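You operate a simulated robot arm through the tools that you are given. There is no shell and no other tool. Be economical: measure what you need, move in short steps, check, and stop when the job is done.

Carry out the task below with a simulated robot arm. There is one attempt and no reset: what you move stays moved.

Task
Sweep the spilt beads into the yellow pan and tip them into the bead tub.
Fine: pan on the yellow mat, its lip to the beads; white brush back in the cream holder, pan back.

It is judged by the outcome, as a careful person would: the job done as asked, and still so three seconds after it is handed in. It fails if anything else is knocked over, pushed out of place, dropped, spilled or broken.

Robot
A 6-joint arm with a two-finger parallel gripper, fixed in place. Base frame: the origin is at the foot of the arm, x ahead of it, y to its left, z up; the work surface is at about z = 0.64. Lengths are in m, angles in rad, forces in N, time in s.
With the tool pointing down near the work surface it reaches from about 0.1 to 0.7 m from the base axis. Its first joint turns from -1.152 to 1.152 rad. Payload 2.45 kg.
Tool frame: the origin (TCP) lies between the finger pads and is the grasp point; the fingertips stand 0.024 m ahead of it; z points along the fingers, y is the line along which they close. The gripper opens to 0.068 m. The fingers are 0.017 m wide and 0.01 m thick; the gripper's body (0.04 by 0.07 m) begins 0.041 m behind the TCP.
Orientation is that of the tool frame in the base frame, as a unit quaternion [x, y, z, w]. With the fingers straight down and closing along the base's y, the tool's x points along the base's -x, its y along +y and its z along -z.

Tools
- The arm moves only by the tool send_rows. Its argument "increments" is a list of rows, each an object (a shift or turn left out is 0, a gripper value left out holds the last) with "hand": the closure, from 0 (fully open) to 1 (shut); "xyz": the shift along the tool's x, y, z in units of 40 mm (1.0 is 40 mm), a list of three; "angular": the turn, a rotation vector about the tool's x, y, z in units of 6 degrees (1.0 is 6 degrees), a list of three. In form: [{"hand": hand, "xyz": [x, y, z], "angular": [ax, ay, az]}, ...]. A call has 1 to 8 rows; each row shifts and turns the commanded pose from where the row before left it, along the tool's axes as they then stand. A call with a number of a shift or a turn outside -1 to 1 is refused whole. A row lasts 0.2 s, in which the tool goes at most 0.05 m and 0.15 rad; a call with a longer step from one row to the next is refused whole, and so is a gripper value outside its range. A pose out of reach is approached as far as the arm can. The call stops where the force on the tool passes 40 N (or 10 N more than at its start, if that is more) or the arm is blocked; 0.2 s more then pass. Each finger travels about 0.108 m/s and halts on what it meets, pressing with about 43 N; the grip force reading is that of the motor and also rises with nothing between the fingers. The clock runs only during rows and for 0.2 s after the last one: add rows that do not move to give the fingers time. It gives the time, the measured TCP pose, the force on the tool (base axes), the opening and the grip force at its end, in the units of the frame above (readings bear some noise).
- Cameras (640 x 400 px; columns grow to the right, rows downward): "scene" is fixed at [0.1569, 0.4175, 1.4404]; the picture's right is [-0.80, -0.60, 0.00], its down [-0.46, 0.62, -0.64] and it looks along [0.38, -0.51, -0.77] (base axes); focal length 328 px, centre (320, 200). "wrist" rides on the gripper at [0.084, 0.011, -0.075] in the tool frame; the picture's right is [-0.13, 0.99, 0.00], its down [-0.60, -0.08, -0.79] and it looks along [-0.79, -0.10, 0.61] (tool axes); focal length 251 px, centre (320, 200). There is no depth. A picture from a camera that has moved, and an enlarged one, comes with that camera's place and axes in the base frame and with its lens.
- camera(camera): a new picture of that camera. It takes no simulated time.
- inspect(camera, box): a new picture of the part [left, top, right, bottom] of that camera's present view, enlarged. It takes no simulated time.
- hand_in(): hands the job in; it is judged then, once.

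Go step by step. Nothing tells you positions but the pictures and the camera data: compare them with the known pose of the tool, close in by small moves and look again before you grip or let go. The budget is 120 turns and 68 pictures, counting those below and the enlarged ones. Unless the task says otherwise, let go and move clear before handing in, and close with one line.

The tools are called after "Request:" by a JSON object that holds its "op" and its "data". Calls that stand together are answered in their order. send_rows: Moves the arm, as the interface text tells. Its arguments: {"type":"object","properties":{"increments":{"type":"array"}},"required":["increments"]} The other tools are called the same way: camera (camera) takes a picture; inspect (camera, box) takes an enlarged picture of a part of a camera's view; hand_in () hands the job in.

At the start:

```text
time: 0.0
tool_pos: [0.4271, 0.0872, 1.0235]
tcp_rot: [-0.001, 1.0, 0.0, 0.0]
force: [0.6, -0.4, 0.1]
width: 0.0681
grasp_force: 0.1
```

scene: 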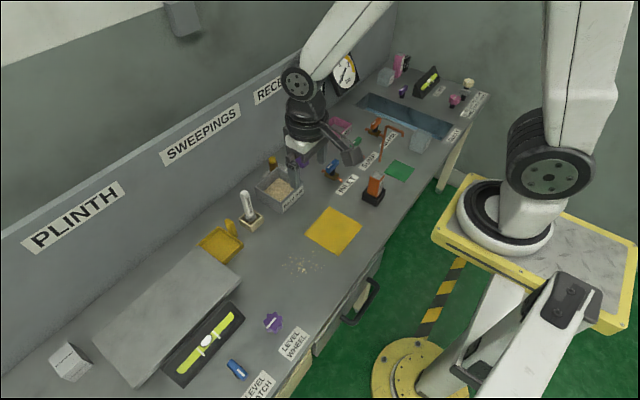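
wrist: 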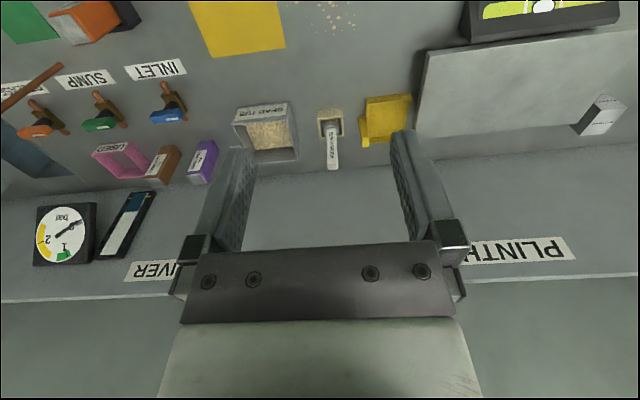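

The yellow pan, brush in its holder, tub, mat and beads are all visible; I'll look closer to measure them.

Request:
{"op": "inspect", "data": {"camera": "scene", "box": [180, 140, 380, 290]}}

Request:
{"op": "inspect", "data": {"camera": "wrist", "box": [180, 0, 440, 180]}}

```text
2.67 times, centred on (280, 215) of scene
camera zoom: at [0.1569, 0.4175, 1.4404], right [-0.8, -0.6, 0.0], down [-0.46, 0.62, -0.64], along [0.38, -0.51, -0.77], focal length 874 px, centre (427, 160)
```

zoom: 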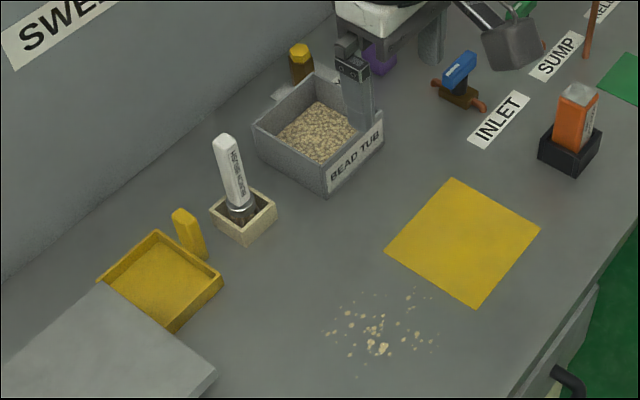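

```text
2.22 times, centred on (310, 90) of wrist
camera zoom: at [0.3416, 0.0988, 1.0983], right [0.13, 0.99, 0.0], down [0.6, -0.08, 0.79], along [0.79, -0.1, -0.61], focal length 559 px, centre (342, 444)
```

zoom: 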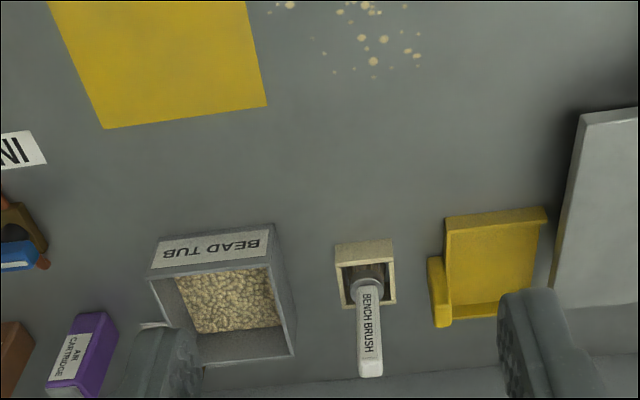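

The mat spans x 0.39–0.51 and y −0.11–0.02. The beads are around (0.45, 0.10), the pan at about (0.68, 0.19) with its handle on the −y side, the brush at about (0.65, 0.083), and the tub at about (0.66, −0.047). I'll move in to view the pan and brush up close.

Request:
{"op": "send_rows", "data": {"increments": [{"hand": 0, "xyz": [-0.36, 0.41, 0.86]}, {"xyz": [-0.36, 0.41, 0.86]}, {"xyz": [-0.36, 0.41, 0.86]}, {"xyz": [-0.36, 0.41, 0.86]}, {"xyz": [-0.36, 0.41, 0.86]}]}}

Request:
{"op": "camera", "data": {"camera": "wrist"}}

Request:
{"op": "camera", "data": {"camera": "scene"}}

```text
time: 1.2
tool_pos: [0.4998, 0.1728, 0.8524]
tcp_rot: [0.0, 1.0, 0.0, 0.0]
force: [0.1, 0.4, -0.2]
width: 0.0682
grasp_force: 0.0
```

```text
63 pictures are left
camera wrist: at [0.4141, 0.1838, 0.9282], right [0.13, 0.99, 0.0], down [0.6, -0.08, 0.79], along [0.79, -0.1, -0.61], focal length 251 px, centre (320, 200)
```

wrist: 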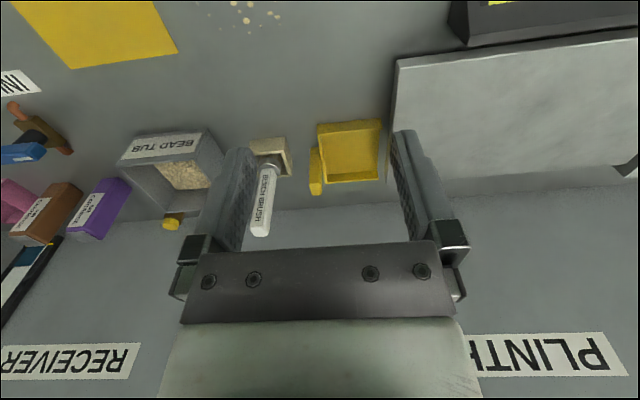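

```text
62 pictures are left
```

scene: 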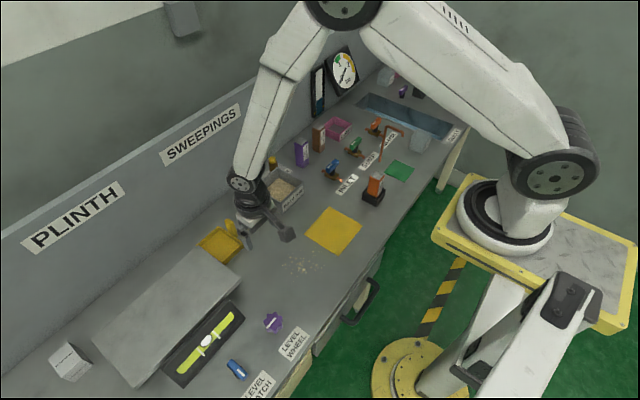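

Request:
{"op": "inspect", "data": {"camera": "wrist", "box": [230, 90, 410, 240]}}

Request:
{"op": "inspect", "data": {"camera": "scene", "box": [180, 200, 270, 280]}}

```text
2.67 times, centred on (320, 165) of wrist
camera zoom: at [0.4141, 0.1838, 0.9282], right [0.13, 0.99, 0.0], down [0.6, -0.08, 0.79], along [0.79, -0.1, -0.61], focal length 670 px, centre (320, 293)
```

zoom: 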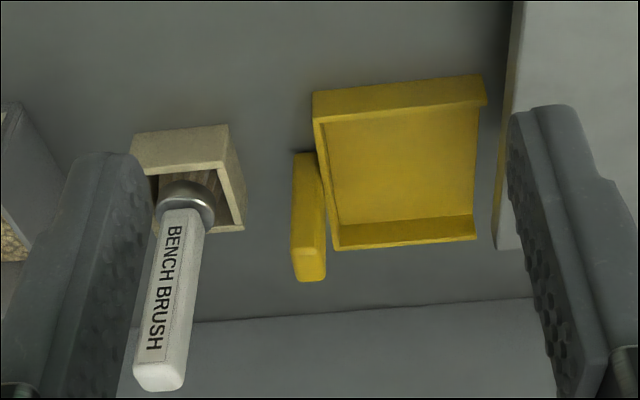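

```text
5.00 times, centred on (225, 240) of scene
camera zoom: at [0.1569, 0.4175, 1.4404], right [-0.8, -0.6, 0.0], down [-0.46, 0.62, -0.64], along [0.38, -0.51, -0.77], focal length 1639 px, centre (795, 0)
```

zoom: 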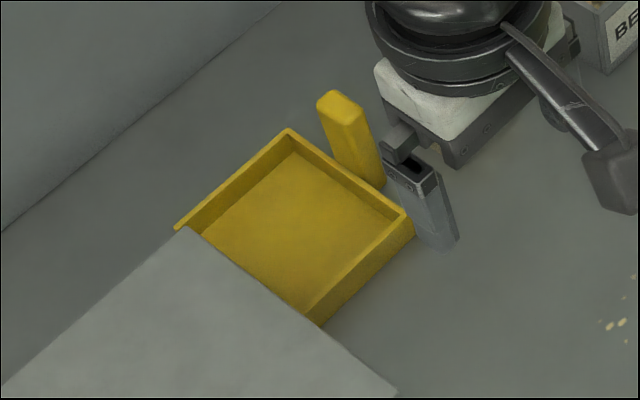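

The pan has a vertical post handle centred near (0.672, 0.147), top at z≈0.71, and walls about 24 mm high; its open lip faces +y toward the plinth. I'll partly close the gripper and go above the handle.

Request:
{"op": "send_rows", "data": {"increments": [{"hand": 0.35, "xyz": [-0.861, -0.132, 0.1]}, {"xyz": [-0.861, -0.132, 0.1]}, {"xyz": [-0.861, -0.132, 0.1]}, {"xyz": [-0.861, -0.132, 0.1]}, {"xyz": [-0.861, -0.132, 0.1]}, {"xyz": [0, 0, 0.5]}]}}

Request:
{"op": "camera", "data": {"camera": "wrist"}}

Request:
{"op": "inspect", "data": {"camera": "scene", "box": [180, 170, 300, 270]}}

```text
time: 2.6
tool_pos: [0.6736, 0.1433, 0.8115]
tcp_rot: [0.0, 1.0, 0.0, 0.001]
force: [-0.4, -0.2, 0.9]
width: 0.0444
grasp_force: 0.1
```

```text
59 pictures are left
camera wrist: at [0.5876, 0.1531, 0.887], right [0.13, 0.99, 0.0], down [0.6, -0.08, 0.79], along [0.79, -0.1, -0.61], focal length 251 px, centre (320, 200)
```

wrist: 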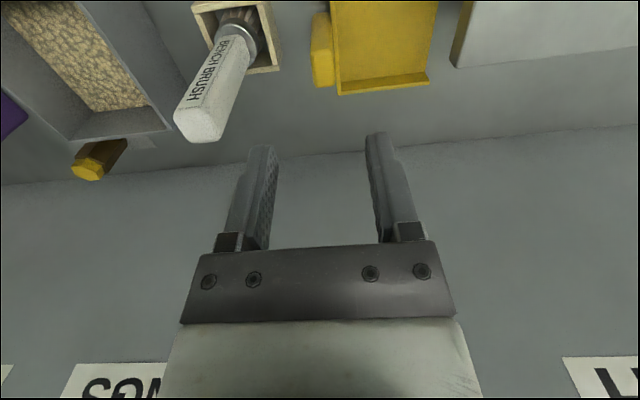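

```text
4.00 times, centred on (240, 220) of scene
camera zoom: at [0.1569, 0.4175, 1.4404], right [-0.8, -0.6, 0.0], down [-0.46, 0.62, -0.64], along [0.38, -0.51, -0.77], focal length 1312 px, centre (640, 120)
```

zoom: 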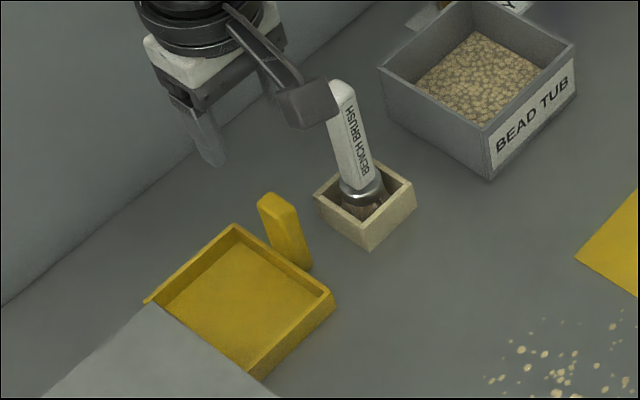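

The tool is almost directly over the handle (centre about 0.672, 0.145). Descending to grip height, above the pan wall.

Request:
{"op": "send_rows", "data": {"increments": [{"hand": 0.35, "xyz": [0.03, 0.04, 0.7]}, {"xyz": [0, 0, 0.7]}, {"xyz": [0, 0, 0.7]}, {"xyz": [0, 0, 0.7]}, {}]}}

Request:
{"op": "inspect", "data": {"camera": "scene", "box": [180, 170, 300, 270]}}

Request:
{"op": "camera", "data": {"camera": "wrist"}}

```text
time: 3.8
tool_pos: [0.6702, 0.1469, 0.701]
tcp_rot: [0.0, 1.0, 0.0, 0.0]
force: [0.6, -0.3, -0.4]
width: 0.0441
grasp_force: 0.0
```

```text
4.00 times, centred on (240, 220) of scene
camera zoom: at [0.1569, 0.4175, 1.4404], right [-0.8, -0.6, 0.0], down [-0.46, 0.62, -0.64], along [0.38, -0.51, -0.77], focal length 1312 px, centre (640, 120)
```

zoom: 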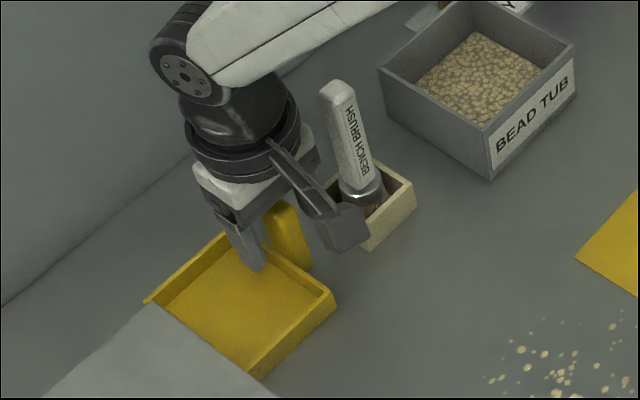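

```text
56 pictures are left
camera wrist: at [0.5842, 0.1573, 0.7757], right [0.13, 0.99, 0.0], down [0.6, -0.08, 0.79], along [0.79, -0.1, -0.61], focal length 251 px, centre (320, 200)
```

wrist: 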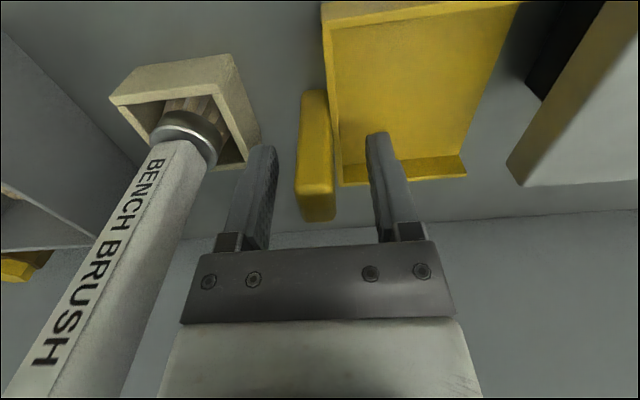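

The fingers straddle the handle, so I'll close and confirm the grip.

Request:
{"op": "send_rows", "data": {"increments": [{"hand": 1}, {}, {}]}}

```text
time: 4.6
tool_pos: [0.6694, 0.1462, 0.7004]
tcp_rot: [0.0, 1.0, 0.0, 0.0]
force: [0.3, 0.4, -0.1]
width: 0.0154
grasp_force: 34.6
```

Gripped at 15 mm width. I'll lift straight up and pull back along −x, clear of the brush.

Request:
{"op": "send_rows", "data": {"increments": [{"hand": 1, "xyz": [0, 0, -0.8]}, {"xyz": [0, 0, -0.8]}, {"xyz": [0.91, 0, 0]}, {"xyz": [0.91, 0, 0]}, {"xyz": [0.91, 0, 0]}, {"xyz": [0.91, 0, 0]}, {"xyz": [0.91, 0, 0]}, {"xyz": [0.91, 0, 0]}]}}

Request:
{"op": "camera", "data": {"camera": "wrist"}}

Request:
{"op": "camera", "data": {"camera": "scene"}}

```text
time: 6.4
tool_pos: [0.4511, 0.1467, 0.7645]
tcp_rot: [0.0, 1.0, 0.0, 0.001]
force: [-1.0, 0.7, -1.2]
width: 0.0154
grasp_force: 34.9
```

```text
55 pictures are left
camera wrist: at [0.3652, 0.1576, 0.8404], right [0.13, 0.99, 0.0], down [0.6, -0.08, 0.79], along [0.79, -0.1, -0.61], focal length 251 px, centre (320, 200)
```

wrist: 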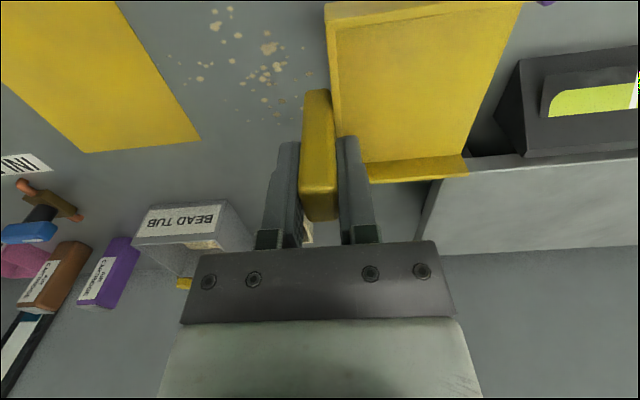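

```text
54 pictures are left
```

scene: 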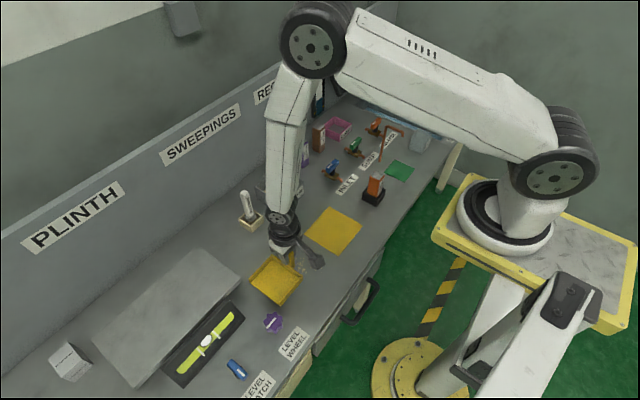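

The pan is held level. Moving −y over the mat now.

Request:
{"op": "send_rows", "data": {"increments": [{"hand": 1, "xyz": [0, -0.937, 0]}, {"xyz": [0, -0.937, 0]}, {"xyz": [0, -0.937, 0]}, {"xyz": [0, -0.937, 0]}, {"xyz": [0, -0.937, 0]}, {"xyz": [0, -0.937, 0]}, {"xyz": [0, 0, 0.6]}, {"xyz": [0, 0, 0.6]}]}}

Request:
{"op": "inspect", "data": {"camera": "scene", "box": [250, 180, 400, 290]}}

```text
time: 8.2
tool_pos: [0.4511, -0.0824, 0.7161]
tcp_rot: [0.0, 1.0, 0.0, 0.0]
force: [0.0, 0.5, -0.6]
width: 0.0153
grasp_force: 35.2
```

```text
3.64 times, centred on (325, 235) of scene
camera zoom: at [0.1569, 0.4175, 1.4404], right [-0.8, -0.6, 0.0], down [-0.46, 0.62, -0.64], along [0.38, -0.51, -0.77], focal length 1192 px, centre (302, 73)
```

zoom: 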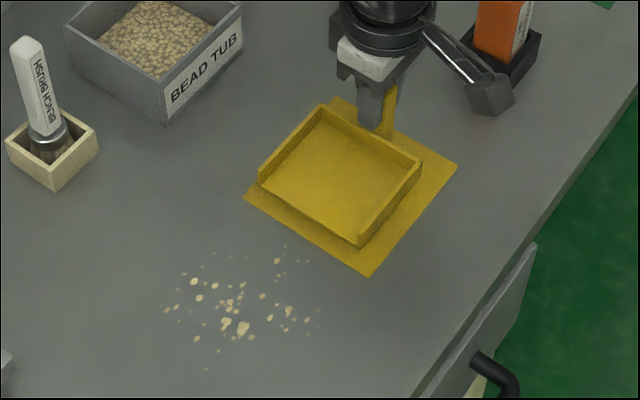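

The pan sits over the mat with its lip facing the beads, so I'll lower it gently.

Request:
{"op": "send_rows", "data": {"increments": [{"hand": 1, "xyz": [0, 0.1, 0.15]}, {"xyz": [0, 0, 0.1]}, {"xyz": [0, 0, 0.05]}, {}]}}

```text
time: 9.2
tool_pos: [0.4523, -0.0755, 0.7033]
tcp_rot: [0.0, 1.0, 0.0, 0.0]
force: [-0.2, 0.0, -0.6]
width: 0.0156
grasp_force: 34.4
```

Request:
{"op": "send_rows", "data": {"increments": [{"hand": 1, "xyz": [0, 0, 0.04]}, {}]}}

Request:
{"op": "inspect", "data": {"camera": "scene", "box": [270, 190, 370, 270]}}

```text
time: 9.8
tool_pos: [0.4521, -0.0766, 0.7022]
tcp_rot: [0.001, 1.0, 0.0, 0.0]
force: [0.4, 0.8, 0.1]
width: 0.0155
grasp_force: 35.1
```

```text
5.00 times, centred on (320, 230) of scene
camera zoom: at [0.1569, 0.4175, 1.4404], right [-0.8, -0.6, 0.0], down [-0.46, 0.62, -0.64], along [0.38, -0.51, -0.77], focal length 1639 px, centre (320, 50)
```

zoom: 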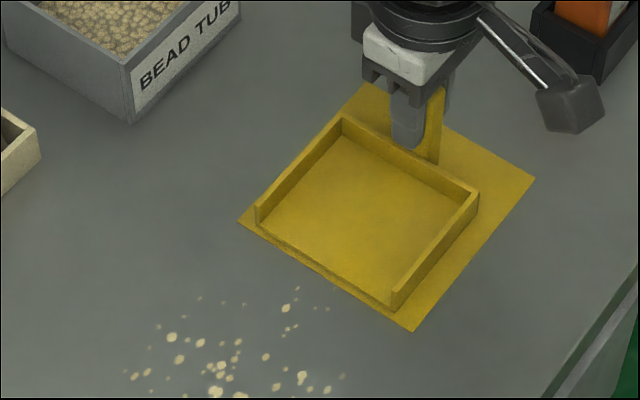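

It's very near contact; a few 1 mm steps will find the mat.

Request:
{"op": "send_rows", "data": {"increments": [{"hand": 1, "xyz": [0, 0, 0.03]}, {}, {}]}}

```text
time: 10.6
tool_pos: [0.4508, -0.0761, 0.7014]
tcp_rot: [0.0, 1.0, 0.0, 0.001]
force: [-3.3, -1.1, 32.3]
width: 0.0152
grasp_force: 34.6
```

Contact made. I'll ease off, release, and lift straight up.

Request:
{"op": "send_rows", "data": {"increments": [{"hand": 1, "xyz": [0, 0, -0.02]}, {"hand": 0.35}, {}, {"xyz": [0, 0, -0.7]}, {"xyz": [0, 0, -0.9]}, {"xyz": [0, 0, -0.9]}, {"xyz": [0, 0, -0.9]}]}}

Request:
{"op": "inspect", "data": {"camera": "scene", "box": [250, 190, 370, 290]}}

```text
time: 12.2
tool_pos: [0.4501, -0.0743, 0.8355]
tcp_rot: [0.0, 1.0, 0.0, 0.0]
force: [0.2, 0.2, 0.9]
width: 0.0442
grasp_force: 0.1
```

```text
4.00 times, centred on (310, 240) of scene
camera zoom: at [0.1569, 0.4175, 1.4404], right [-0.8, -0.6, 0.0], down [-0.46, 0.62, -0.64], along [0.38, -0.51, -0.77], focal length 1312 px, centre (360, 40)
```

zoom: 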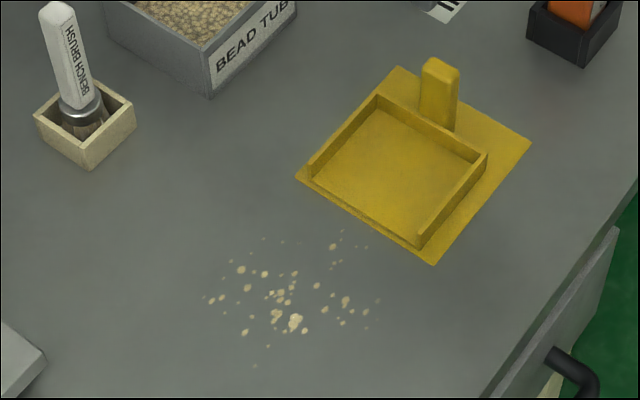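

The pan is placed properly on the mat. Now over to the brush, approaching from above.

Request:
{"op": "send_rows", "data": {"increments": [{"hand": 0.2, "xyz": [-0.84, 0.653, -0.16]}, {"xyz": [-0.84, 0.653, -0.16]}, {"xyz": [-0.84, 0.653, -0.16]}, {"xyz": [-0.84, 0.653, -0.16]}, {"xyz": [-0.84, 0.653, -0.16]}, {"xyz": [-0.84, 0.653, -0.16]}, {}]}}

Request:
{"op": "camera", "data": {"camera": "wrist"}}

Request:
{"op": "inspect", "data": {"camera": "scene", "box": [190, 150, 310, 250]}}

```text
time: 13.8
tool_pos: [0.6515, 0.0796, 0.8741]
tcp_rot: [0.0, 1.0, 0.0, 0.0]
force: [-1.2, -0.7, -0.5]
width: 0.0544
grasp_force: 0.1
```

```text
50 pictures are left
camera wrist: at [0.5668, 0.0898, 0.9494], right [0.13, 0.99, 0.0], down [0.6, -0.08, 0.79], along [0.79, -0.1, -0.61], focal length 251 px, centre (320, 200)
```

wrist: 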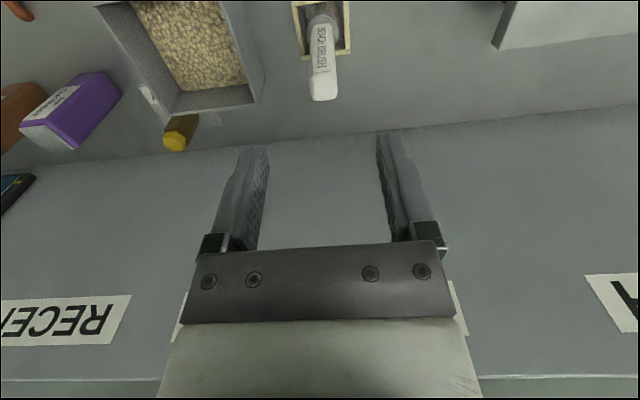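

```text
4.00 times, centred on (250, 200) of scene
camera zoom: at [0.1569, 0.4175, 1.4404], right [-0.8, -0.6, 0.0], down [-0.46, 0.62, -0.64], along [0.38, -0.51, -0.77], focal length 1312 px, centre (600, 200)
```

zoom: 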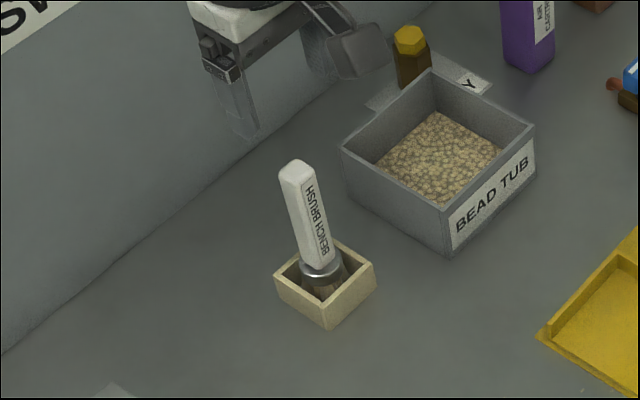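

The brush top is at about (0.651, 0.082, 0.795). I'll descend around the handle, keeping the gripper body above it.

Request:
{"op": "send_rows", "data": {"increments": [{"hand": 0.2, "xyz": [0, 0.06, 0.68]}, {"xyz": [0, 0, 0.68]}, {"xyz": [0, 0, 0.68]}, {"xyz": [0, 0, 0.66]}, {}]}}

Request:
{"op": "camera", "data": {"camera": "wrist"}}

Request:
{"op": "inspect", "data": {"camera": "scene", "box": [200, 160, 300, 240]}}

```text
time: 15.0
tool_pos: [0.6537, 0.0828, 0.7671]
tcp_rot: [0.0, 1.0, 0.0, 0.0]
force: [1.1, -0.8, 1.2]
width: 0.0544
grasp_force: 0.1
```

```text
48 pictures are left
camera wrist: at [0.5689, 0.0944, 0.8422], right [0.13, 0.99, 0.0], down [0.6, -0.08, 0.79], along [0.79, -0.1, -0.61], focal length 251 px, centre (320, 200)
```

wrist: 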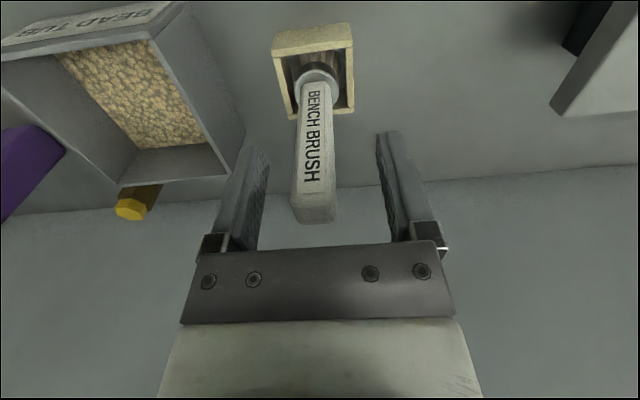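

```text
5.00 times, centred on (250, 200) of scene
camera zoom: at [0.1569, 0.4175, 1.4404], right [-0.8, -0.6, 0.0], down [-0.46, 0.62, -0.64], along [0.38, -0.51, -0.77], focal length 1639 px, centre (670, 200)
```

zoom: 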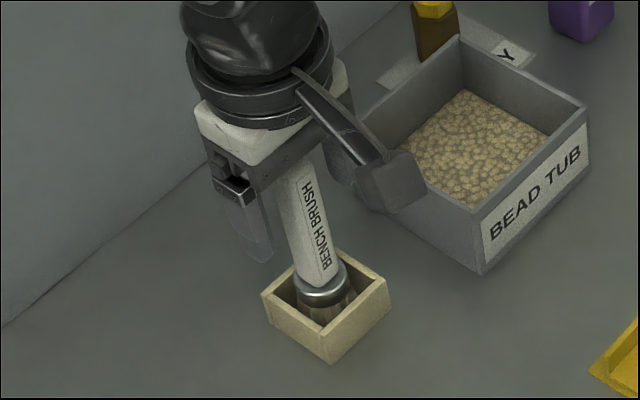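

Well centred; closing on the brush handle.

Request:
{"op": "send_rows", "data": {"increments": [{"hand": 1}, {}, {}, {}]}}

```text
time: 16.0
tool_pos: [0.6542, 0.083, 0.7668]
tcp_rot: [0.001, 1.0, 0.0, 0.0]
force: [-0.8, -0.8, -0.6]
width: 0.0194
grasp_force: 36.9
```

Gripped at 19 mm width; home pose is (0.654, 0.083, 0.767). Lifting straight up to look at the bristles.

Request:
{"op": "send_rows", "data": {"increments": [{"hand": 1, "xyz": [0, 0, -0.6]}, {"xyz": [0, 0, -0.8]}, {"xyz": [0, 0, -0.8]}, {"xyz": [0.9, 0, 0]}, {"xyz": [0.9, 0, 0]}, {"xyz": [0.9, 0, 0]}, {}]}}

Request:
{"op": "inspect", "data": {"camera": "scene", "box": [200, 160, 350, 285]}}

Request:
{"op": "camera", "data": {"camera": "wrist"}}

```text
time: 17.6
tool_pos: [0.5414, 0.0844, 0.8549]
tcp_rot: [0.0, 1.0, 0.001, -0.001]
force: [-0.1, -0.6, -0.4]
width: 0.0192
grasp_force: 37.2
```

```text
3.20 times, centred on (275, 222) of scene
camera zoom: at [0.1569, 0.4175, 1.4404], right [-0.8, -0.6, 0.0], down [-0.46, 0.62, -0.64], along [0.38, -0.51, -0.77], focal length 1049 px, centre (464, 128)
```

zoom: 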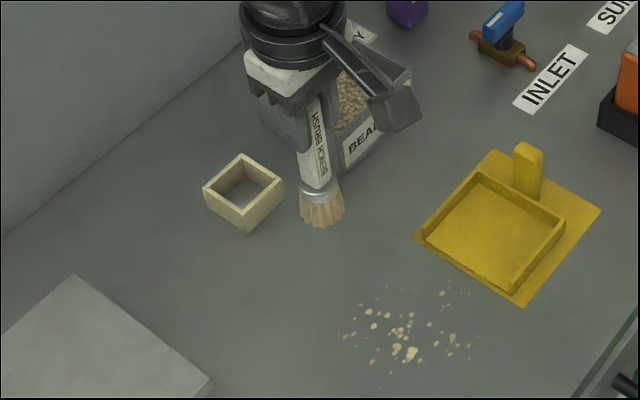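

```text
45 pictures are left
camera wrist: at [0.4577, 0.0965, 0.93], right [0.13, 0.99, 0.0], down [0.6, -0.08, 0.79], along [0.79, -0.1, -0.61], focal length 251 px, centre (320, 200)
```

wrist: 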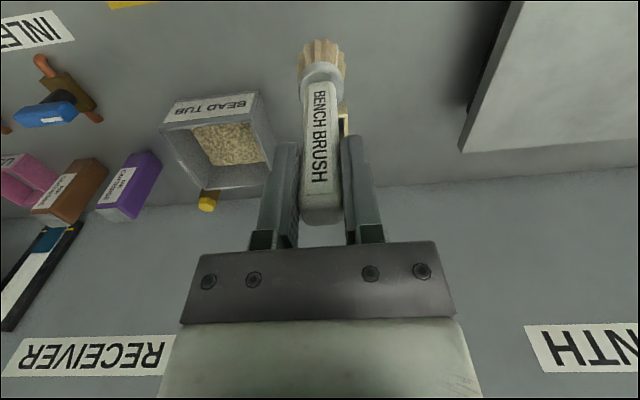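

The bristle head is about 35 mm across and reaches about 0.113 below the TCP. I'll go to the far side of the spill (+y, near-side edge) and lower to find the table.

Request:
{"op": "send_rows", "data": {"increments": [{"hand": 1, "xyz": [0.71, 0.45, 0.3]}, {"xyz": [0.71, 0.45, 0.3]}, {"xyz": [0.71, 0.45, 0.3]}, {"xyz": [0.71, 0.45, 0.3]}, {"xyz": [0.71, 0.47, 0.3]}, {"xyz": [0, 0, 0.4]}, {"xyz": [0, 0, 0.2]}, {}]}}

Request:
{"op": "inspect", "data": {"camera": "scene", "box": [250, 200, 370, 300]}}

```text
time: 19.4
tool_pos: [0.4035, 0.176, 0.7715]
tcp_rot: [-0.001, 1.0, 0.001, 0.0]
force: [-0.2, 1.1, -0.3]
width: 0.0192
grasp_force: 36.8
```

```text
4.00 times, centred on (310, 250) of scene
camera zoom: at [0.1569, 0.4175, 1.4404], right [-0.8, -0.6, 0.0], down [-0.46, 0.62, -0.64], along [0.38, -0.51, -0.77], focal length 1312 px, centre (360, 0)
```

zoom: 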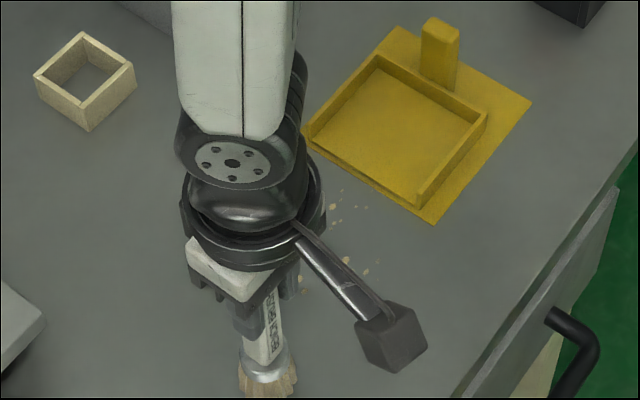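

Lowering in small steps to feel the table.

Request:
{"op": "send_rows", "data": {"increments": [{"hand": 1, "xyz": [0, 0, 0.12]}, {"xyz": [0, 0, 0.08]}, {"xyz": [0, 0, 0.05]}, {}]}}

```text
time: 20.4
tool_pos: [0.4041, 0.175, 0.7628]
tcp_rot: [0.0, 1.0, 0.0, 0.002]
force: [0.0, 0.8, 33.4]
width: 0.0196
grasp_force: 37.4
```

Table contact is at TCP z≈0.763. I'll back off about 2 mm and make the first stroke along the near side, bending inward and rising slightly over the lip.

Request:
{"op": "send_rows", "data": {"increments": [{"hand": 1, "xyz": [0, 0, -0.06]}, {"xyz": [0, -0.7, 0]}, {"xyz": [0, -0.7, 0]}, {"xyz": [0, -0.7, 0]}, {"xyz": [0, -0.6, 0]}, {"xyz": [-0.4, -0.5, -0.08]}, {"xyz": [-0.25, -0.3, -0.06]}, {"xyz": [0, -0.7, 0]}]}}

Request:
{"op": "inspect", "data": {"camera": "scene", "box": [250, 190, 370, 290]}}

```text
time: 22.2
tool_pos: [0.4286, 0.0063, 0.7676]
tcp_rot: [-0.001, 1.0, 0.0, 0.0]
force: [-0.1, 1.8, 2.2]
width: 0.0194
grasp_force: 37.3
```

```text
4.00 times, centred on (310, 240) of scene
camera zoom: at [0.1568, 0.4175, 1.4404], right [-0.8, -0.6, 0.0], down [-0.46, 0.62, -0.64], along [0.38, -0.51, -0.77], focal length 1312 px, centre (360, 40)
```

zoom: 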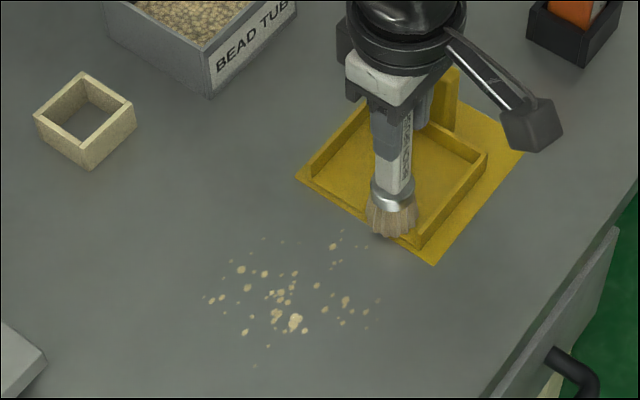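

The small specks on that line weren't touched, probably because the brush passed just above them. I'll lift, go back, and do a central stroke with light contact.

Request:
{"op": "send_rows", "data": {"increments": [{"hand": 1, "xyz": [0, 0, -1.0]}, {"xyz": [-0.15, 0.85, 0]}, {"xyz": [-0.15, 0.85, 0]}, {"xyz": [-0.15, 0.85, 0]}, {"xyz": [-0.15, 0.85, 0]}, {"xyz": [0, 0.85, 0]}, {"xyz": [0, 0, 0.9]}, {"xyz": [0, 0, 0.24]}]}}

```text
time: 24.0
tool_pos: [0.4522, 0.1744, 0.7631]
tcp_rot: [0.0, 1.0, -0.001, 0.0]
force: [0.1, -0.5, -0.5]
width: 0.0189
grasp_force: 36.9
```

Request:
{"op": "send_rows", "data": {"increments": [{"hand": 1, "xyz": [0, 0, 0.03]}, {}]}}

```text
time: 24.6
tool_pos: [0.4518, 0.1761, 0.7628]
tcp_rot: [0.0, 1.0, -0.001, 0.0]
force: [0.4, 0.4, -0.1]
width: 0.0195
grasp_force: 37.1
```

Request:
{"op": "send_rows", "data": {"increments": [{"hand": 1, "xyz": [0, 0, 0.015]}, {}]}}

```text
time: 25.2
tool_pos: [0.4502, 0.1746, 0.7623]
tcp_rot: [-0.001, 1.0, 0.0, 0.0]
force: [-4.0, 0.7, 12.8]
width: 0.0192
grasp_force: 36.9
```

Light contact at 13 N. Sweeping through the centre and checking partway.

Request:
{"op": "send_rows", "data": {"increments": [{"hand": 1, "xyz": [0, -0.5, 0]}, {"xyz": [0, -0.5, 0]}, {"xyz": [0, -0.5, 0]}, {"xyz": [0, -0.5, 0]}, {"xyz": [0, -0.5, 0]}]}}

Request:
{"op": "inspect", "data": {"camera": "scene", "box": [250, 190, 370, 290]}}

```text
time: 26.4
tool_pos: [0.4533, 0.0747, 0.7615]
tcp_rot: [-0.001, 1.0, 0.001, 0.002]
force: [0.3, 6.0, 22.5]
width: 0.0193
grasp_force: 36.9
```

```text
4.00 times, centred on (310, 240) of scene
camera zoom: at [0.1565, 0.4176, 1.4404], right [-0.8, -0.6, 0.0], down [-0.46, 0.62, -0.64], along [0.38, -0.51, -0.77], focal length 1312 px, centre (360, 40)
```

zoom: 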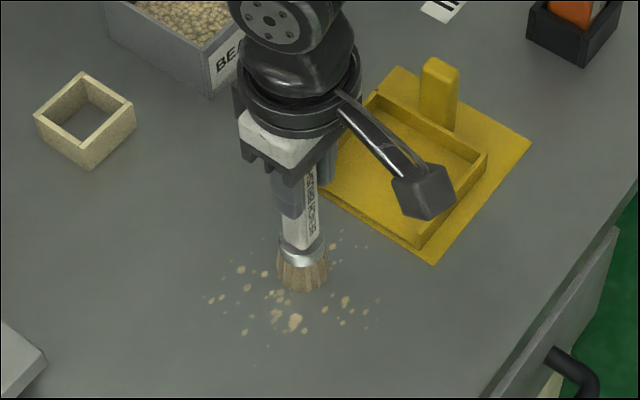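

The beads act like a fixed spill rather than loose grains so far; I'll complete the stroke over the lip into the pan and see what changes.

Request:
{"op": "send_rows", "data": {"increments": [{"hand": 1, "xyz": [0, -0.6, 0]}, {"xyz": [0, -0.3, -0.1]}, {"xyz": [0, -0.3, -0.08]}, {"xyz": [0, -0.5, 0]}, {"xyz": [0, -0.6, 0]}, {"xyz": [0, -0.2, 0]}, {"xyz": [0, 0, -0.8]}]}}

Request:
{"op": "inspect", "data": {"camera": "scene", "box": [250, 190, 370, 290]}}

```text
time: 28.0
tool_pos: [0.4527, -0.0238, 0.8025]
tcp_rot: [0.0, 1.0, 0.0, 0.0]
force: [-0.3, -0.5, -0.5]
width: 0.0193
grasp_force: 36.9
```

```text
4.00 times, centred on (310, 240) of scene
camera zoom: at [0.1569, 0.4175, 1.4404], right [-0.8, -0.6, 0.0], down [-0.46, 0.62, -0.64], along [0.38, -0.51, -0.77], focal length 1312 px, centre (360, 40)
```

zoom: 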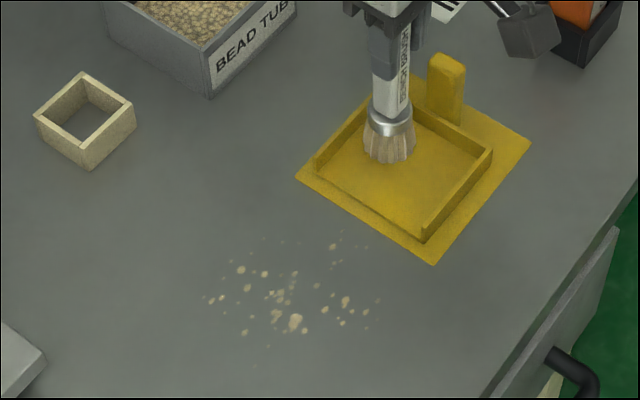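

The spill looks a little fainter, and the pan seems to have shifted a few mm in −y. Zooming in on both.

Request:
{"op": "inspect", "data": {"camera": "scene", "box": [290, 240, 350, 290]}}

Request:
{"op": "inspect", "data": {"camera": "scene", "box": [315, 195, 390, 260]}}

```text
8.00 times, centred on (320, 265) of scene
camera zoom: at [0.1569, 0.4175, 1.4404], right [-0.8, -0.6, 0.0], down [-0.46, 0.62, -0.64], along [0.38, -0.51, -0.77], focal length 2623 px, centre (320, -320)
```

zoom: 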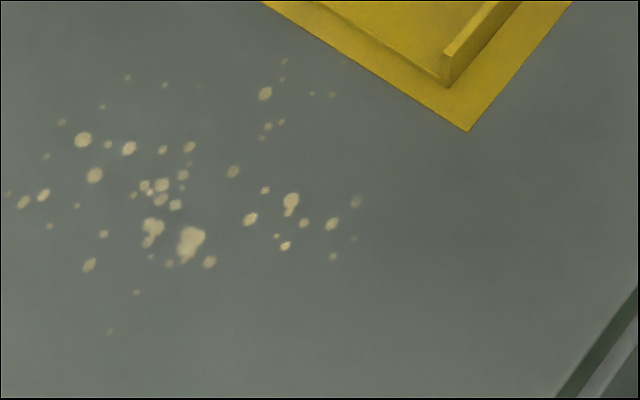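

```text
6.15 times, centred on (352, 228) of scene
camera zoom: at [0.1569, 0.4175, 1.4404], right [-0.8, -0.6, 0.0], down [-0.46, 0.62, -0.64], along [0.38, -0.51, -0.77], focal length 2018 px, centre (120, 31)
```

zoom: 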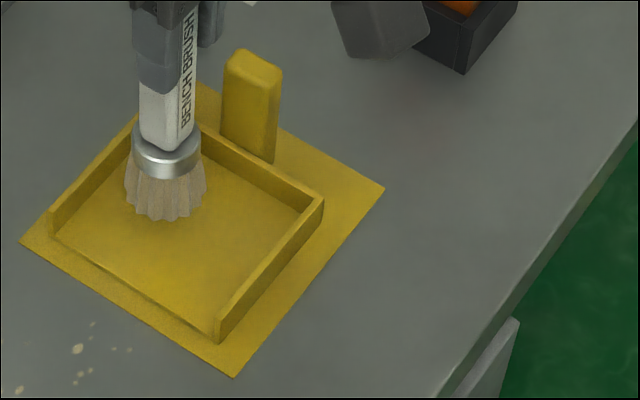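

The pan's lip is now at y≈0.008, still on the mat; I'll lift more at the lip from here on. The spill is fading, so strokes do count: repeating on the far-side lane.

Request:
{"op": "send_rows", "data": {"increments": [{"hand": 1, "xyz": [-0.1, 0.835, 0]}, {"xyz": [-0.1, 0.835, 0]}, {"xyz": [-0.1, 0.835, 0]}, {"xyz": [-0.1, 0.835, 0]}, {"xyz": [-0.1, 0.835, 0]}, {"xyz": [-0.1, 0.835, 0]}, {"xyz": [0, 0, 0.9]}, {"xyz": [0, 0, 0.08]}]}}

```text
time: 29.8
tool_pos: [0.479, 0.1771, 0.7622]
tcp_rot: [0.0, 1.0, 0.0, 0.001]
force: [-4.6, -2.2, 23.7]
width: 0.0195
grasp_force: 37.5
```

Request:
{"op": "send_rows", "data": {"increments": [{"hand": 1, "xyz": [0, -0.54, -0.01]}, {"xyz": [0, -0.54, 0]}, {"xyz": [0, -0.54, 0]}, {"xyz": [0, -0.54, 0]}, {"xyz": [0, -0.54, 0]}, {"xyz": [0, -0.5, 0]}, {"xyz": [0.05, -0.3, -0.2]}, {"xyz": [0.05, -0.7, 0]}]}}

Request:
{"op": "send_rows", "data": {"increments": [{"hand": 1, "xyz": [0, -0.7, 0]}, {"xyz": [0, 0, -0.8]}]}}

Request:
{"op": "inspect", "data": {"camera": "scene", "box": [270, 195, 390, 290]}}

```text
time: 31.6
tool_pos: [0.474, 0.0081, 0.7698]
tcp_rot: [0.0, 1.0, 0.0, 0.001]
force: [0.7, -0.2, -0.3]
width: 0.0194
grasp_force: 36.9
```

```text
time: 32.2
tool_pos: [0.4724, -0.0194, 0.8016]
tcp_rot: [0.0, 1.0, 0.0, -0.001]
force: [0.6, 0.0, 0.1]
width: 0.0193
grasp_force: 37.4
```

```text
4.21 times, centred on (330, 242) of scene
camera zoom: at [0.1569, 0.4175, 1.4404], right [-0.8, -0.6, 0.0], down [-0.46, 0.62, -0.64], along [0.38, -0.51, -0.77], focal length 1380 px, centre (278, 21)
```

zoom: 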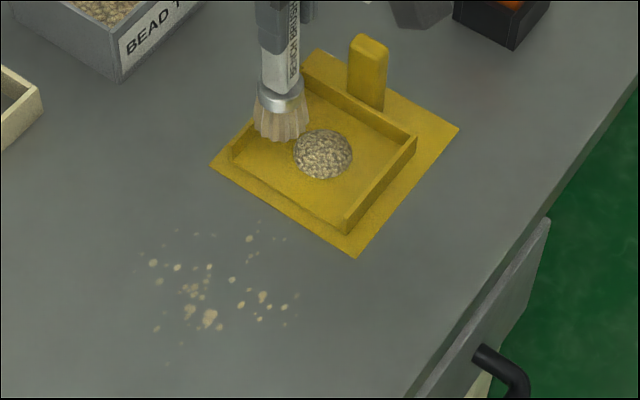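

A bead pile has appeared in the pan, the spill is fading, and the pan stayed put. Another stroke, on the near lane.

Request:
{"op": "send_rows", "data": {"increments": [{"hand": 1, "xyz": [0.18, 0.81, 0]}, {"xyz": [0.18, 0.81, 0]}, {"xyz": [0.18, 0.81, 0]}, {"xyz": [0.18, 0.81, 0]}, {"xyz": [0.18, 0.81, 0]}, {"xyz": [0.18, 0.81, 0]}, {"xyz": [0, 0, 0.9]}, {"xyz": [0, 0, 0.09]}]}}

```text
time: 34.0
tool_pos: [0.4283, 0.1763, 0.7636]
tcp_rot: [0.0, 1.0, -0.001, 0.001]
force: [-0.3, 0.6, -0.4]
width: 0.0195
grasp_force: 37.1
```

Request:
{"op": "send_rows", "data": {"increments": [{"hand": 1, "xyz": [0, -0.54, 0.03]}, {"xyz": [0, -0.54, 0]}, {"xyz": [0, -0.54, 0]}, {"xyz": [0, -0.54, 0]}, {"xyz": [0, -0.54, 0]}, {"xyz": [0, -0.5, 0]}, {"xyz": [-0.05, -0.3, -0.22]}, {"xyz": [-0.05, -0.7, 0]}]}}

Request:
{"op": "send_rows", "data": {"increments": [{"hand": 1, "xyz": [0, -0.7, 0]}, {"xyz": [0, 0, -0.8]}]}}

Request:
{"op": "inspect", "data": {"camera": "scene", "box": [270, 195, 390, 290]}}

```text
time: 35.8
tool_pos: [0.433, 0.0075, 0.7707]
tcp_rot: [0.0, 1.0, 0.0, 0.0]
force: [0.7, -0.1, 0.2]
width: 0.0192
grasp_force: 36.9
```

```text
time: 36.4
tool_pos: [0.4323, -0.0185, 0.8025]
tcp_rot: [0.0, 1.0, 0.0, 0.0]
force: [0.0, 0.6, -0.3]
width: 0.0192
grasp_force: 36.8
```

```text
4.21 times, centred on (330, 242) of scene
camera zoom: at [0.1569, 0.4175, 1.4404], right [-0.8, -0.6, 0.0], down [-0.46, 0.62, -0.64], along [0.38, -0.51, -0.77], focal length 1380 px, centre (278, 21)
```

zoom: 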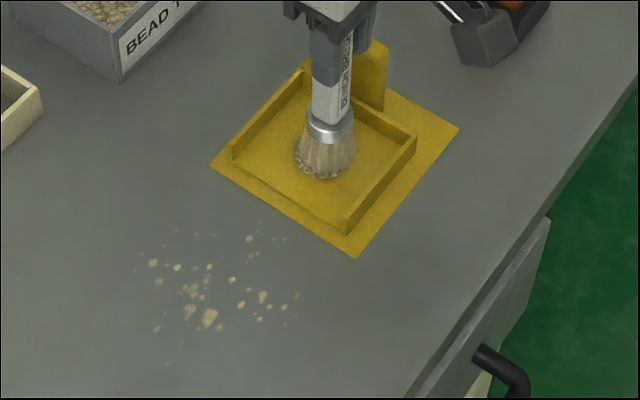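

Little change from that stroke, likely too light. I'll redo it down the centre with confirmed contact.

Request:
{"op": "send_rows", "data": {"increments": [{"hand": 1, "xyz": [-0.085, 0.81, 0]}, {"xyz": [-0.085, 0.81, 0]}, {"xyz": [-0.085, 0.81, 0]}, {"xyz": [-0.085, 0.81, 0]}, {"xyz": [-0.085, 0.81, 0]}, {"xyz": [-0.085, 0.81, 0]}, {"xyz": [0, 0, 0.9]}, {"xyz": [0, 0, 0.12]}]}}

```text
time: 38.2
tool_pos: [0.4527, 0.173, 0.7623]
tcp_rot: [0.0, 1.0, 0.001, 0.0]
force: [-4.5, 1.8, 13.2]
width: 0.0187
grasp_force: 36.8
```

Request:
{"op": "send_rows", "data": {"increments": [{"hand": 1, "xyz": [0, -0.54, 0.01]}, {"xyz": [0, -0.54, 0]}, {"xyz": [0, -0.54, 0]}, {"xyz": [0, -0.54, 0]}, {"xyz": [0, -0.54, 0]}, {"xyz": [0, -0.5, 0]}, {"xyz": [0, -0.3, -0.22]}, {"xyz": [0, -0.7, 0]}]}}

Request:
{"op": "send_rows", "data": {"increments": [{"hand": 1, "xyz": [0, -0.7, 0]}, {"xyz": [0, 0, -0.8]}]}}

Request:
{"op": "inspect", "data": {"camera": "scene", "box": [270, 195, 390, 290]}}

```text
time: 40.0
tool_pos: [0.4508, 0.0052, 0.7695]
tcp_rot: [0.001, 1.0, 0.0, -0.001]
force: [-0.5, 0.3, -1.0]
width: 0.0194
grasp_force: 36.9
```

```text
time: 40.6
tool_pos: [0.4541, -0.0224, 0.8026]
tcp_rot: [0.001, 1.0, 0.0, 0.0]
force: [-0.6, -0.2, -1.2]
width: 0.0196
grasp_force: 37.3
```

```text
4.21 times, centred on (330, 242) of scene
camera zoom: at [0.1569, 0.4175, 1.4404], right [-0.8, -0.6, 0.0], down [-0.46, 0.62, -0.64], along [0.38, -0.51, -0.77], focal length 1380 px, centre (278, 21)
```

zoom: 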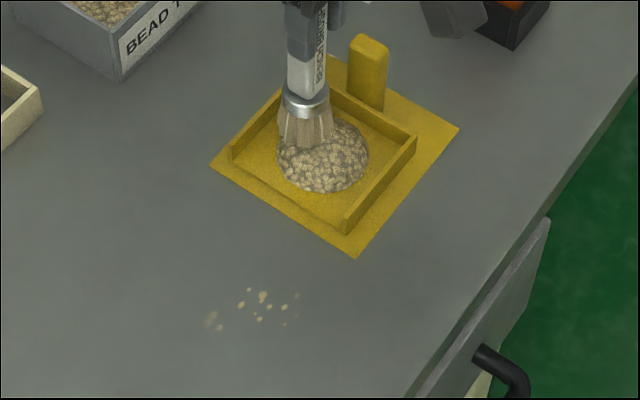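

Nearly clear: a big pile is in the pan, with remnants around x 0.40–0.44. Sweeping that near lane with confirmed contact.

Request:
{"op": "send_rows", "data": {"increments": [{"hand": 1, "xyz": [0.145, 0.8, 0]}, {"xyz": [0.145, 0.8, 0]}, {"xyz": [0.145, 0.8, 0]}, {"xyz": [0.145, 0.8, 0]}, {"xyz": [0.145, 0.8, 0]}, {"xyz": [0.145, 0.8, 0]}, {"xyz": [0, 0, 0.9]}, {"xyz": [0, 0, 0.12]}]}}

```text
time: 42.4
tool_pos: [0.4194, 0.167, 0.7621]
tcp_rot: [0.001, 1.0, 0.0, 0.001]
force: [0.8, 0.8, -0.2]
width: 0.0194
grasp_force: 36.9
```

Request:
{"op": "send_rows", "data": {"increments": [{"hand": 1, "xyz": [0, 0, 0.02]}, {}]}}

```text
time: 43.0
tool_pos: [0.4197, 0.1666, 0.7608]
tcp_rot: [0.0, 1.0, 0.0, 0.0]
force: [-0.5, 0.4, -0.3]
width: 0.0194
grasp_force: 37.0
```

Request:
{"op": "send_rows", "data": {"increments": [{"hand": 1, "xyz": [0, 0, 0.025]}, {}]}}

```text
time: 43.6
tool_pos: [0.4206, 0.1684, 0.7601]
tcp_rot: [0.0, 1.0, 0.0, 0.0]
force: [-3.1, -3.0, 19.3]
width: 0.0193
grasp_force: 36.9
```

Request:
{"op": "send_rows", "data": {"increments": [{"hand": 1, "xyz": [0, -0.54, 0]}, {"xyz": [0, -0.54, 0]}, {"xyz": [0, -0.54, 0]}, {"xyz": [0, -0.54, 0]}, {"xyz": [-0.05, -0.54, 0]}, {"xyz": [-0.1, -0.3, 0]}, {"xyz": [-0.15, -0.3, -0.26]}, {"xyz": [-0.15, -0.7, 0]}]}}

Request:
{"op": "send_rows", "data": {"increments": [{"hand": 1, "xyz": [0, -0.7, 0]}, {"xyz": [0, 0, -0.8]}]}}

Request:
{"op": "inspect", "data": {"camera": "scene", "box": [270, 195, 390, 290]}}

```text
time: 45.4
tool_pos: [0.4355, 0.0089, 0.7719]
tcp_rot: [0.0, 1.0, 0.0, -0.001]
force: [0.0, -0.1, -0.9]
width: 0.0195
grasp_force: 37.5
```

```text
time: 46.0
tool_pos: [0.4379, -0.0193, 0.8039]
tcp_rot: [0.0, 1.0, 0.0, 0.0]
force: [0.0, -0.8, -1.2]
width: 0.0192
grasp_force: 36.9
```

```text
4.21 times, centred on (330, 242) of scene
camera zoom: at [0.1569, 0.4175, 1.4404], right [-0.8, -0.6, 0.0], down [-0.46, 0.62, -0.64], along [0.38, -0.51, -0.77], focal length 1380 px, centre (278, 21)
```

zoom: 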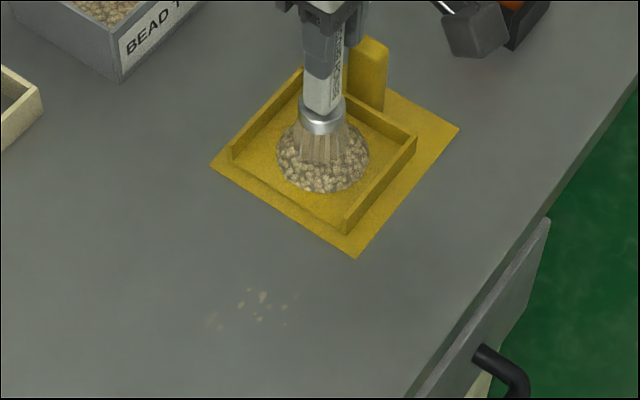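

Almost gone. One more stroke over the same lane.

Request:
{"op": "send_rows", "data": {"increments": [{"hand": 1, "xyz": [0.075, 0.78, 0]}, {"xyz": [0.075, 0.78, 0]}, {"xyz": [0.075, 0.78, 0]}, {"xyz": [0.075, 0.78, 0]}, {"xyz": [0.075, 0.78, 0]}, {"xyz": [0.075, 0.78, 0]}, {"xyz": [0, 0, 0.9]}, {"xyz": [0, 0, 0.16]}]}}

```text
time: 47.8
tool_pos: [0.4176, 0.1686, 0.7601]
tcp_rot: [-0.001, 1.0, 0.0, 0.0]
force: [0.2, -0.2, -0.4]
width: 0.0191
grasp_force: 37.0
```

Request:
{"op": "send_rows", "data": {"increments": [{"hand": 1, "xyz": [0, 0, 0.03]}, {}]}}

```text
time: 48.4
tool_pos: [0.4182, 0.1667, 0.7589]
tcp_rot: [0.0, 1.0, 0.0, 0.001]
force: [-6.9, 0.8, 29.5]
width: 0.0196
grasp_force: 37.5
```

Request:
{"op": "send_rows", "data": {"increments": [{"hand": 1, "xyz": [0, -0.54, -0.01]}, {"xyz": [0, -0.54, 0]}, {"xyz": [0, -0.54, 0]}, {"xyz": [0, -0.54, 0]}, {"xyz": [-0.05, -0.54, 0]}, {"xyz": [-0.1, -0.3, 0]}, {"xyz": [-0.15, -0.3, -0.26]}, {"xyz": [-0.15, -0.7, 0]}]}}

Request:
{"op": "send_rows", "data": {"increments": [{"hand": 1, "xyz": [0, -0.7, 0]}, {"xyz": [0, 0, -0.8]}]}}

Request:
{"op": "inspect", "data": {"camera": "scene", "box": [270, 195, 390, 290]}}

```text
time: 50.2
tool_pos: [0.4353, 0.0064, 0.7695]
tcp_rot: [0.0, 1.0, 0.0, -0.001]
force: [0.0, 0.0, -1.0]
width: 0.0194
grasp_force: 36.9
```

```text
time: 50.8
tool_pos: [0.436, -0.02, 0.8016]
tcp_rot: [0.0, 1.0, 0.0, 0.0]
force: [-0.1, -0.3, -0.2]
width: 0.0196
grasp_force: 37.4
```

```text
4.21 times, centred on (330, 242) of scene
camera zoom: at [0.1569, 0.4175, 1.4404], right [-0.8, -0.6, 0.0], down [-0.46, 0.62, -0.64], along [0.38, -0.51, -0.77], focal length 1380 px, centre (278, 21)
```

zoom: 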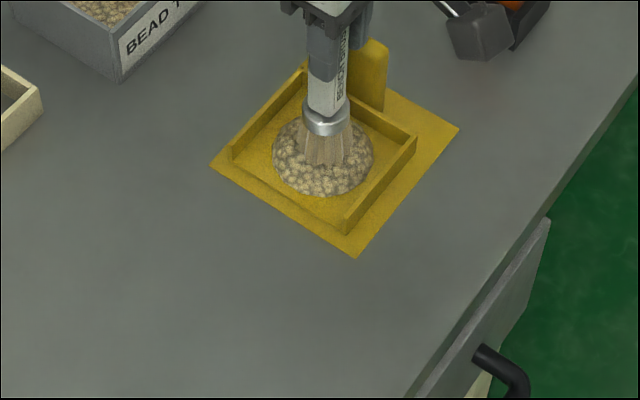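

The spill is completely gone. I'll take the brush back above its holder.

Request:
{"op": "send_rows", "data": {"increments": [{"hand": 1, "xyz": [0, 0, -0.75]}, {"xyz": [0, 0, -0.75]}, {"xyz": [-0.907, 0.428, 0]}, {"xyz": [-0.907, 0.428, 0]}, {"xyz": [-0.907, 0.428, 0]}, {"xyz": [-0.907, 0.428, 0]}, {"xyz": [-0.907, 0.428, 0]}, {"xyz": [-0.907, 0.428, 0]}]}}

Request:
{"op": "camera", "data": {"camera": "wrist"}}

Request:
{"op": "inspect", "data": {"camera": "scene", "box": [190, 150, 310, 250]}}

```text
time: 52.6
tool_pos: [0.6558, 0.082, 0.8631]
tcp_rot: [-0.001, 1.0, -0.001, 0.0]
force: [0.7, -0.3, -0.8]
width: 0.0192
grasp_force: 37.3
```

```text
33 pictures are left
camera wrist: at [0.5704, 0.0933, 0.939], right [0.13, 0.99, 0.0], down [0.6, -0.08, 0.79], along [0.79, -0.1, -0.61], focal length 251 px, centre (320, 200)
```

wrist: 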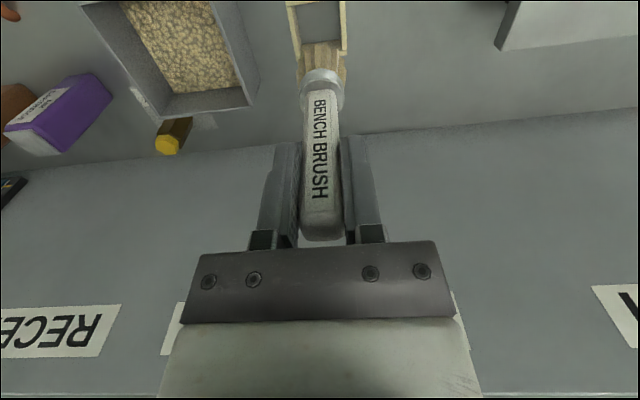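

```text
4.00 times, centred on (250, 200) of scene
camera zoom: at [0.1569, 0.4175, 1.4404], right [-0.8, -0.6, 0.0], down [-0.46, 0.62, -0.64], along [0.38, -0.51, -0.77], focal length 1312 px, centre (600, 200)
```

zoom: 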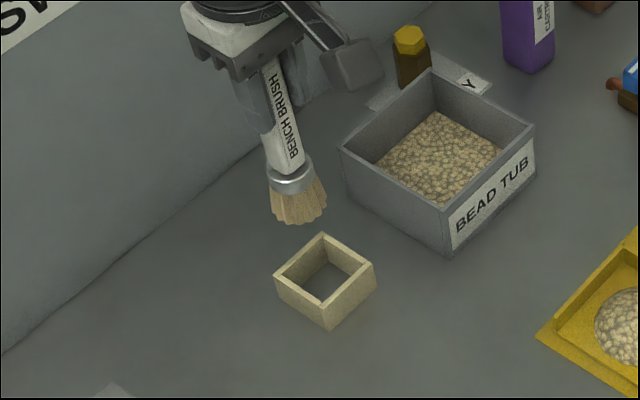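

The brush is upright over the holder; by my tally the commanded pose is 2 mm too far in x, so I'll correct that and lower it most of the way.

Request:
{"op": "send_rows", "data": {"increments": [{"hand": 1, "xyz": [0.052, 0, 0]}, {"xyz": [0, 0, 0.5]}, {"xyz": [0, 0, 0.5]}, {"xyz": [0, 0, 0.4]}, {"xyz": [0, 0, 0.4]}, {"xyz": [0, 0, 0.3]}]}}

Request:
{"op": "inspect", "data": {"camera": "scene", "box": [200, 160, 300, 240]}}

```text
time: 54.0
tool_pos: [0.6537, 0.0833, 0.7769]
tcp_rot: [0.0, 1.0, 0.0, 0.001]
force: [-1.0, -0.3, -0.4]
width: 0.0194
grasp_force: 36.9
```

```text
5.00 times, centred on (250, 200) of scene
camera zoom: at [0.1569, 0.4175, 1.4404], right [-0.8, -0.6, 0.0], down [-0.46, 0.62, -0.64], along [0.38, -0.51, -0.77], focal length 1639 px, centre (670, 200)
```

zoom: 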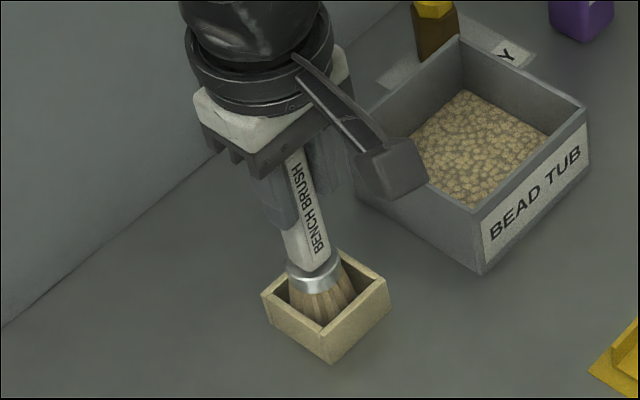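

The bristles are inside the holder with no contact. Lowering the rest in small steps.

Request:
{"op": "send_rows", "data": {"increments": [{"hand": 1, "xyz": [0, 0, 0.15]}, {"xyz": [0, 0, 0.1]}, {"xyz": [0, 0, 0.05]}, {}]}}

```text
time: 55.0
tool_pos: [0.6526, 0.0826, 0.7654]
tcp_rot: [0.0, 1.0, 0.0, 0.0]
force: [-0.4, 0.3, -0.4]
width: 0.0195
grasp_force: 37.0
```

Request:
{"op": "send_rows", "data": {"increments": [{"hand": 1, "xyz": [0, 0, 0.04]}, {}]}}

```text
time: 55.6
tool_pos: [0.6518, 0.0828, 0.763]
tcp_rot: [0.0, 1.0, 0.0, 0.001]
force: [0.5, 0.2, -1.3]
width: 0.0196
grasp_force: 36.9
```

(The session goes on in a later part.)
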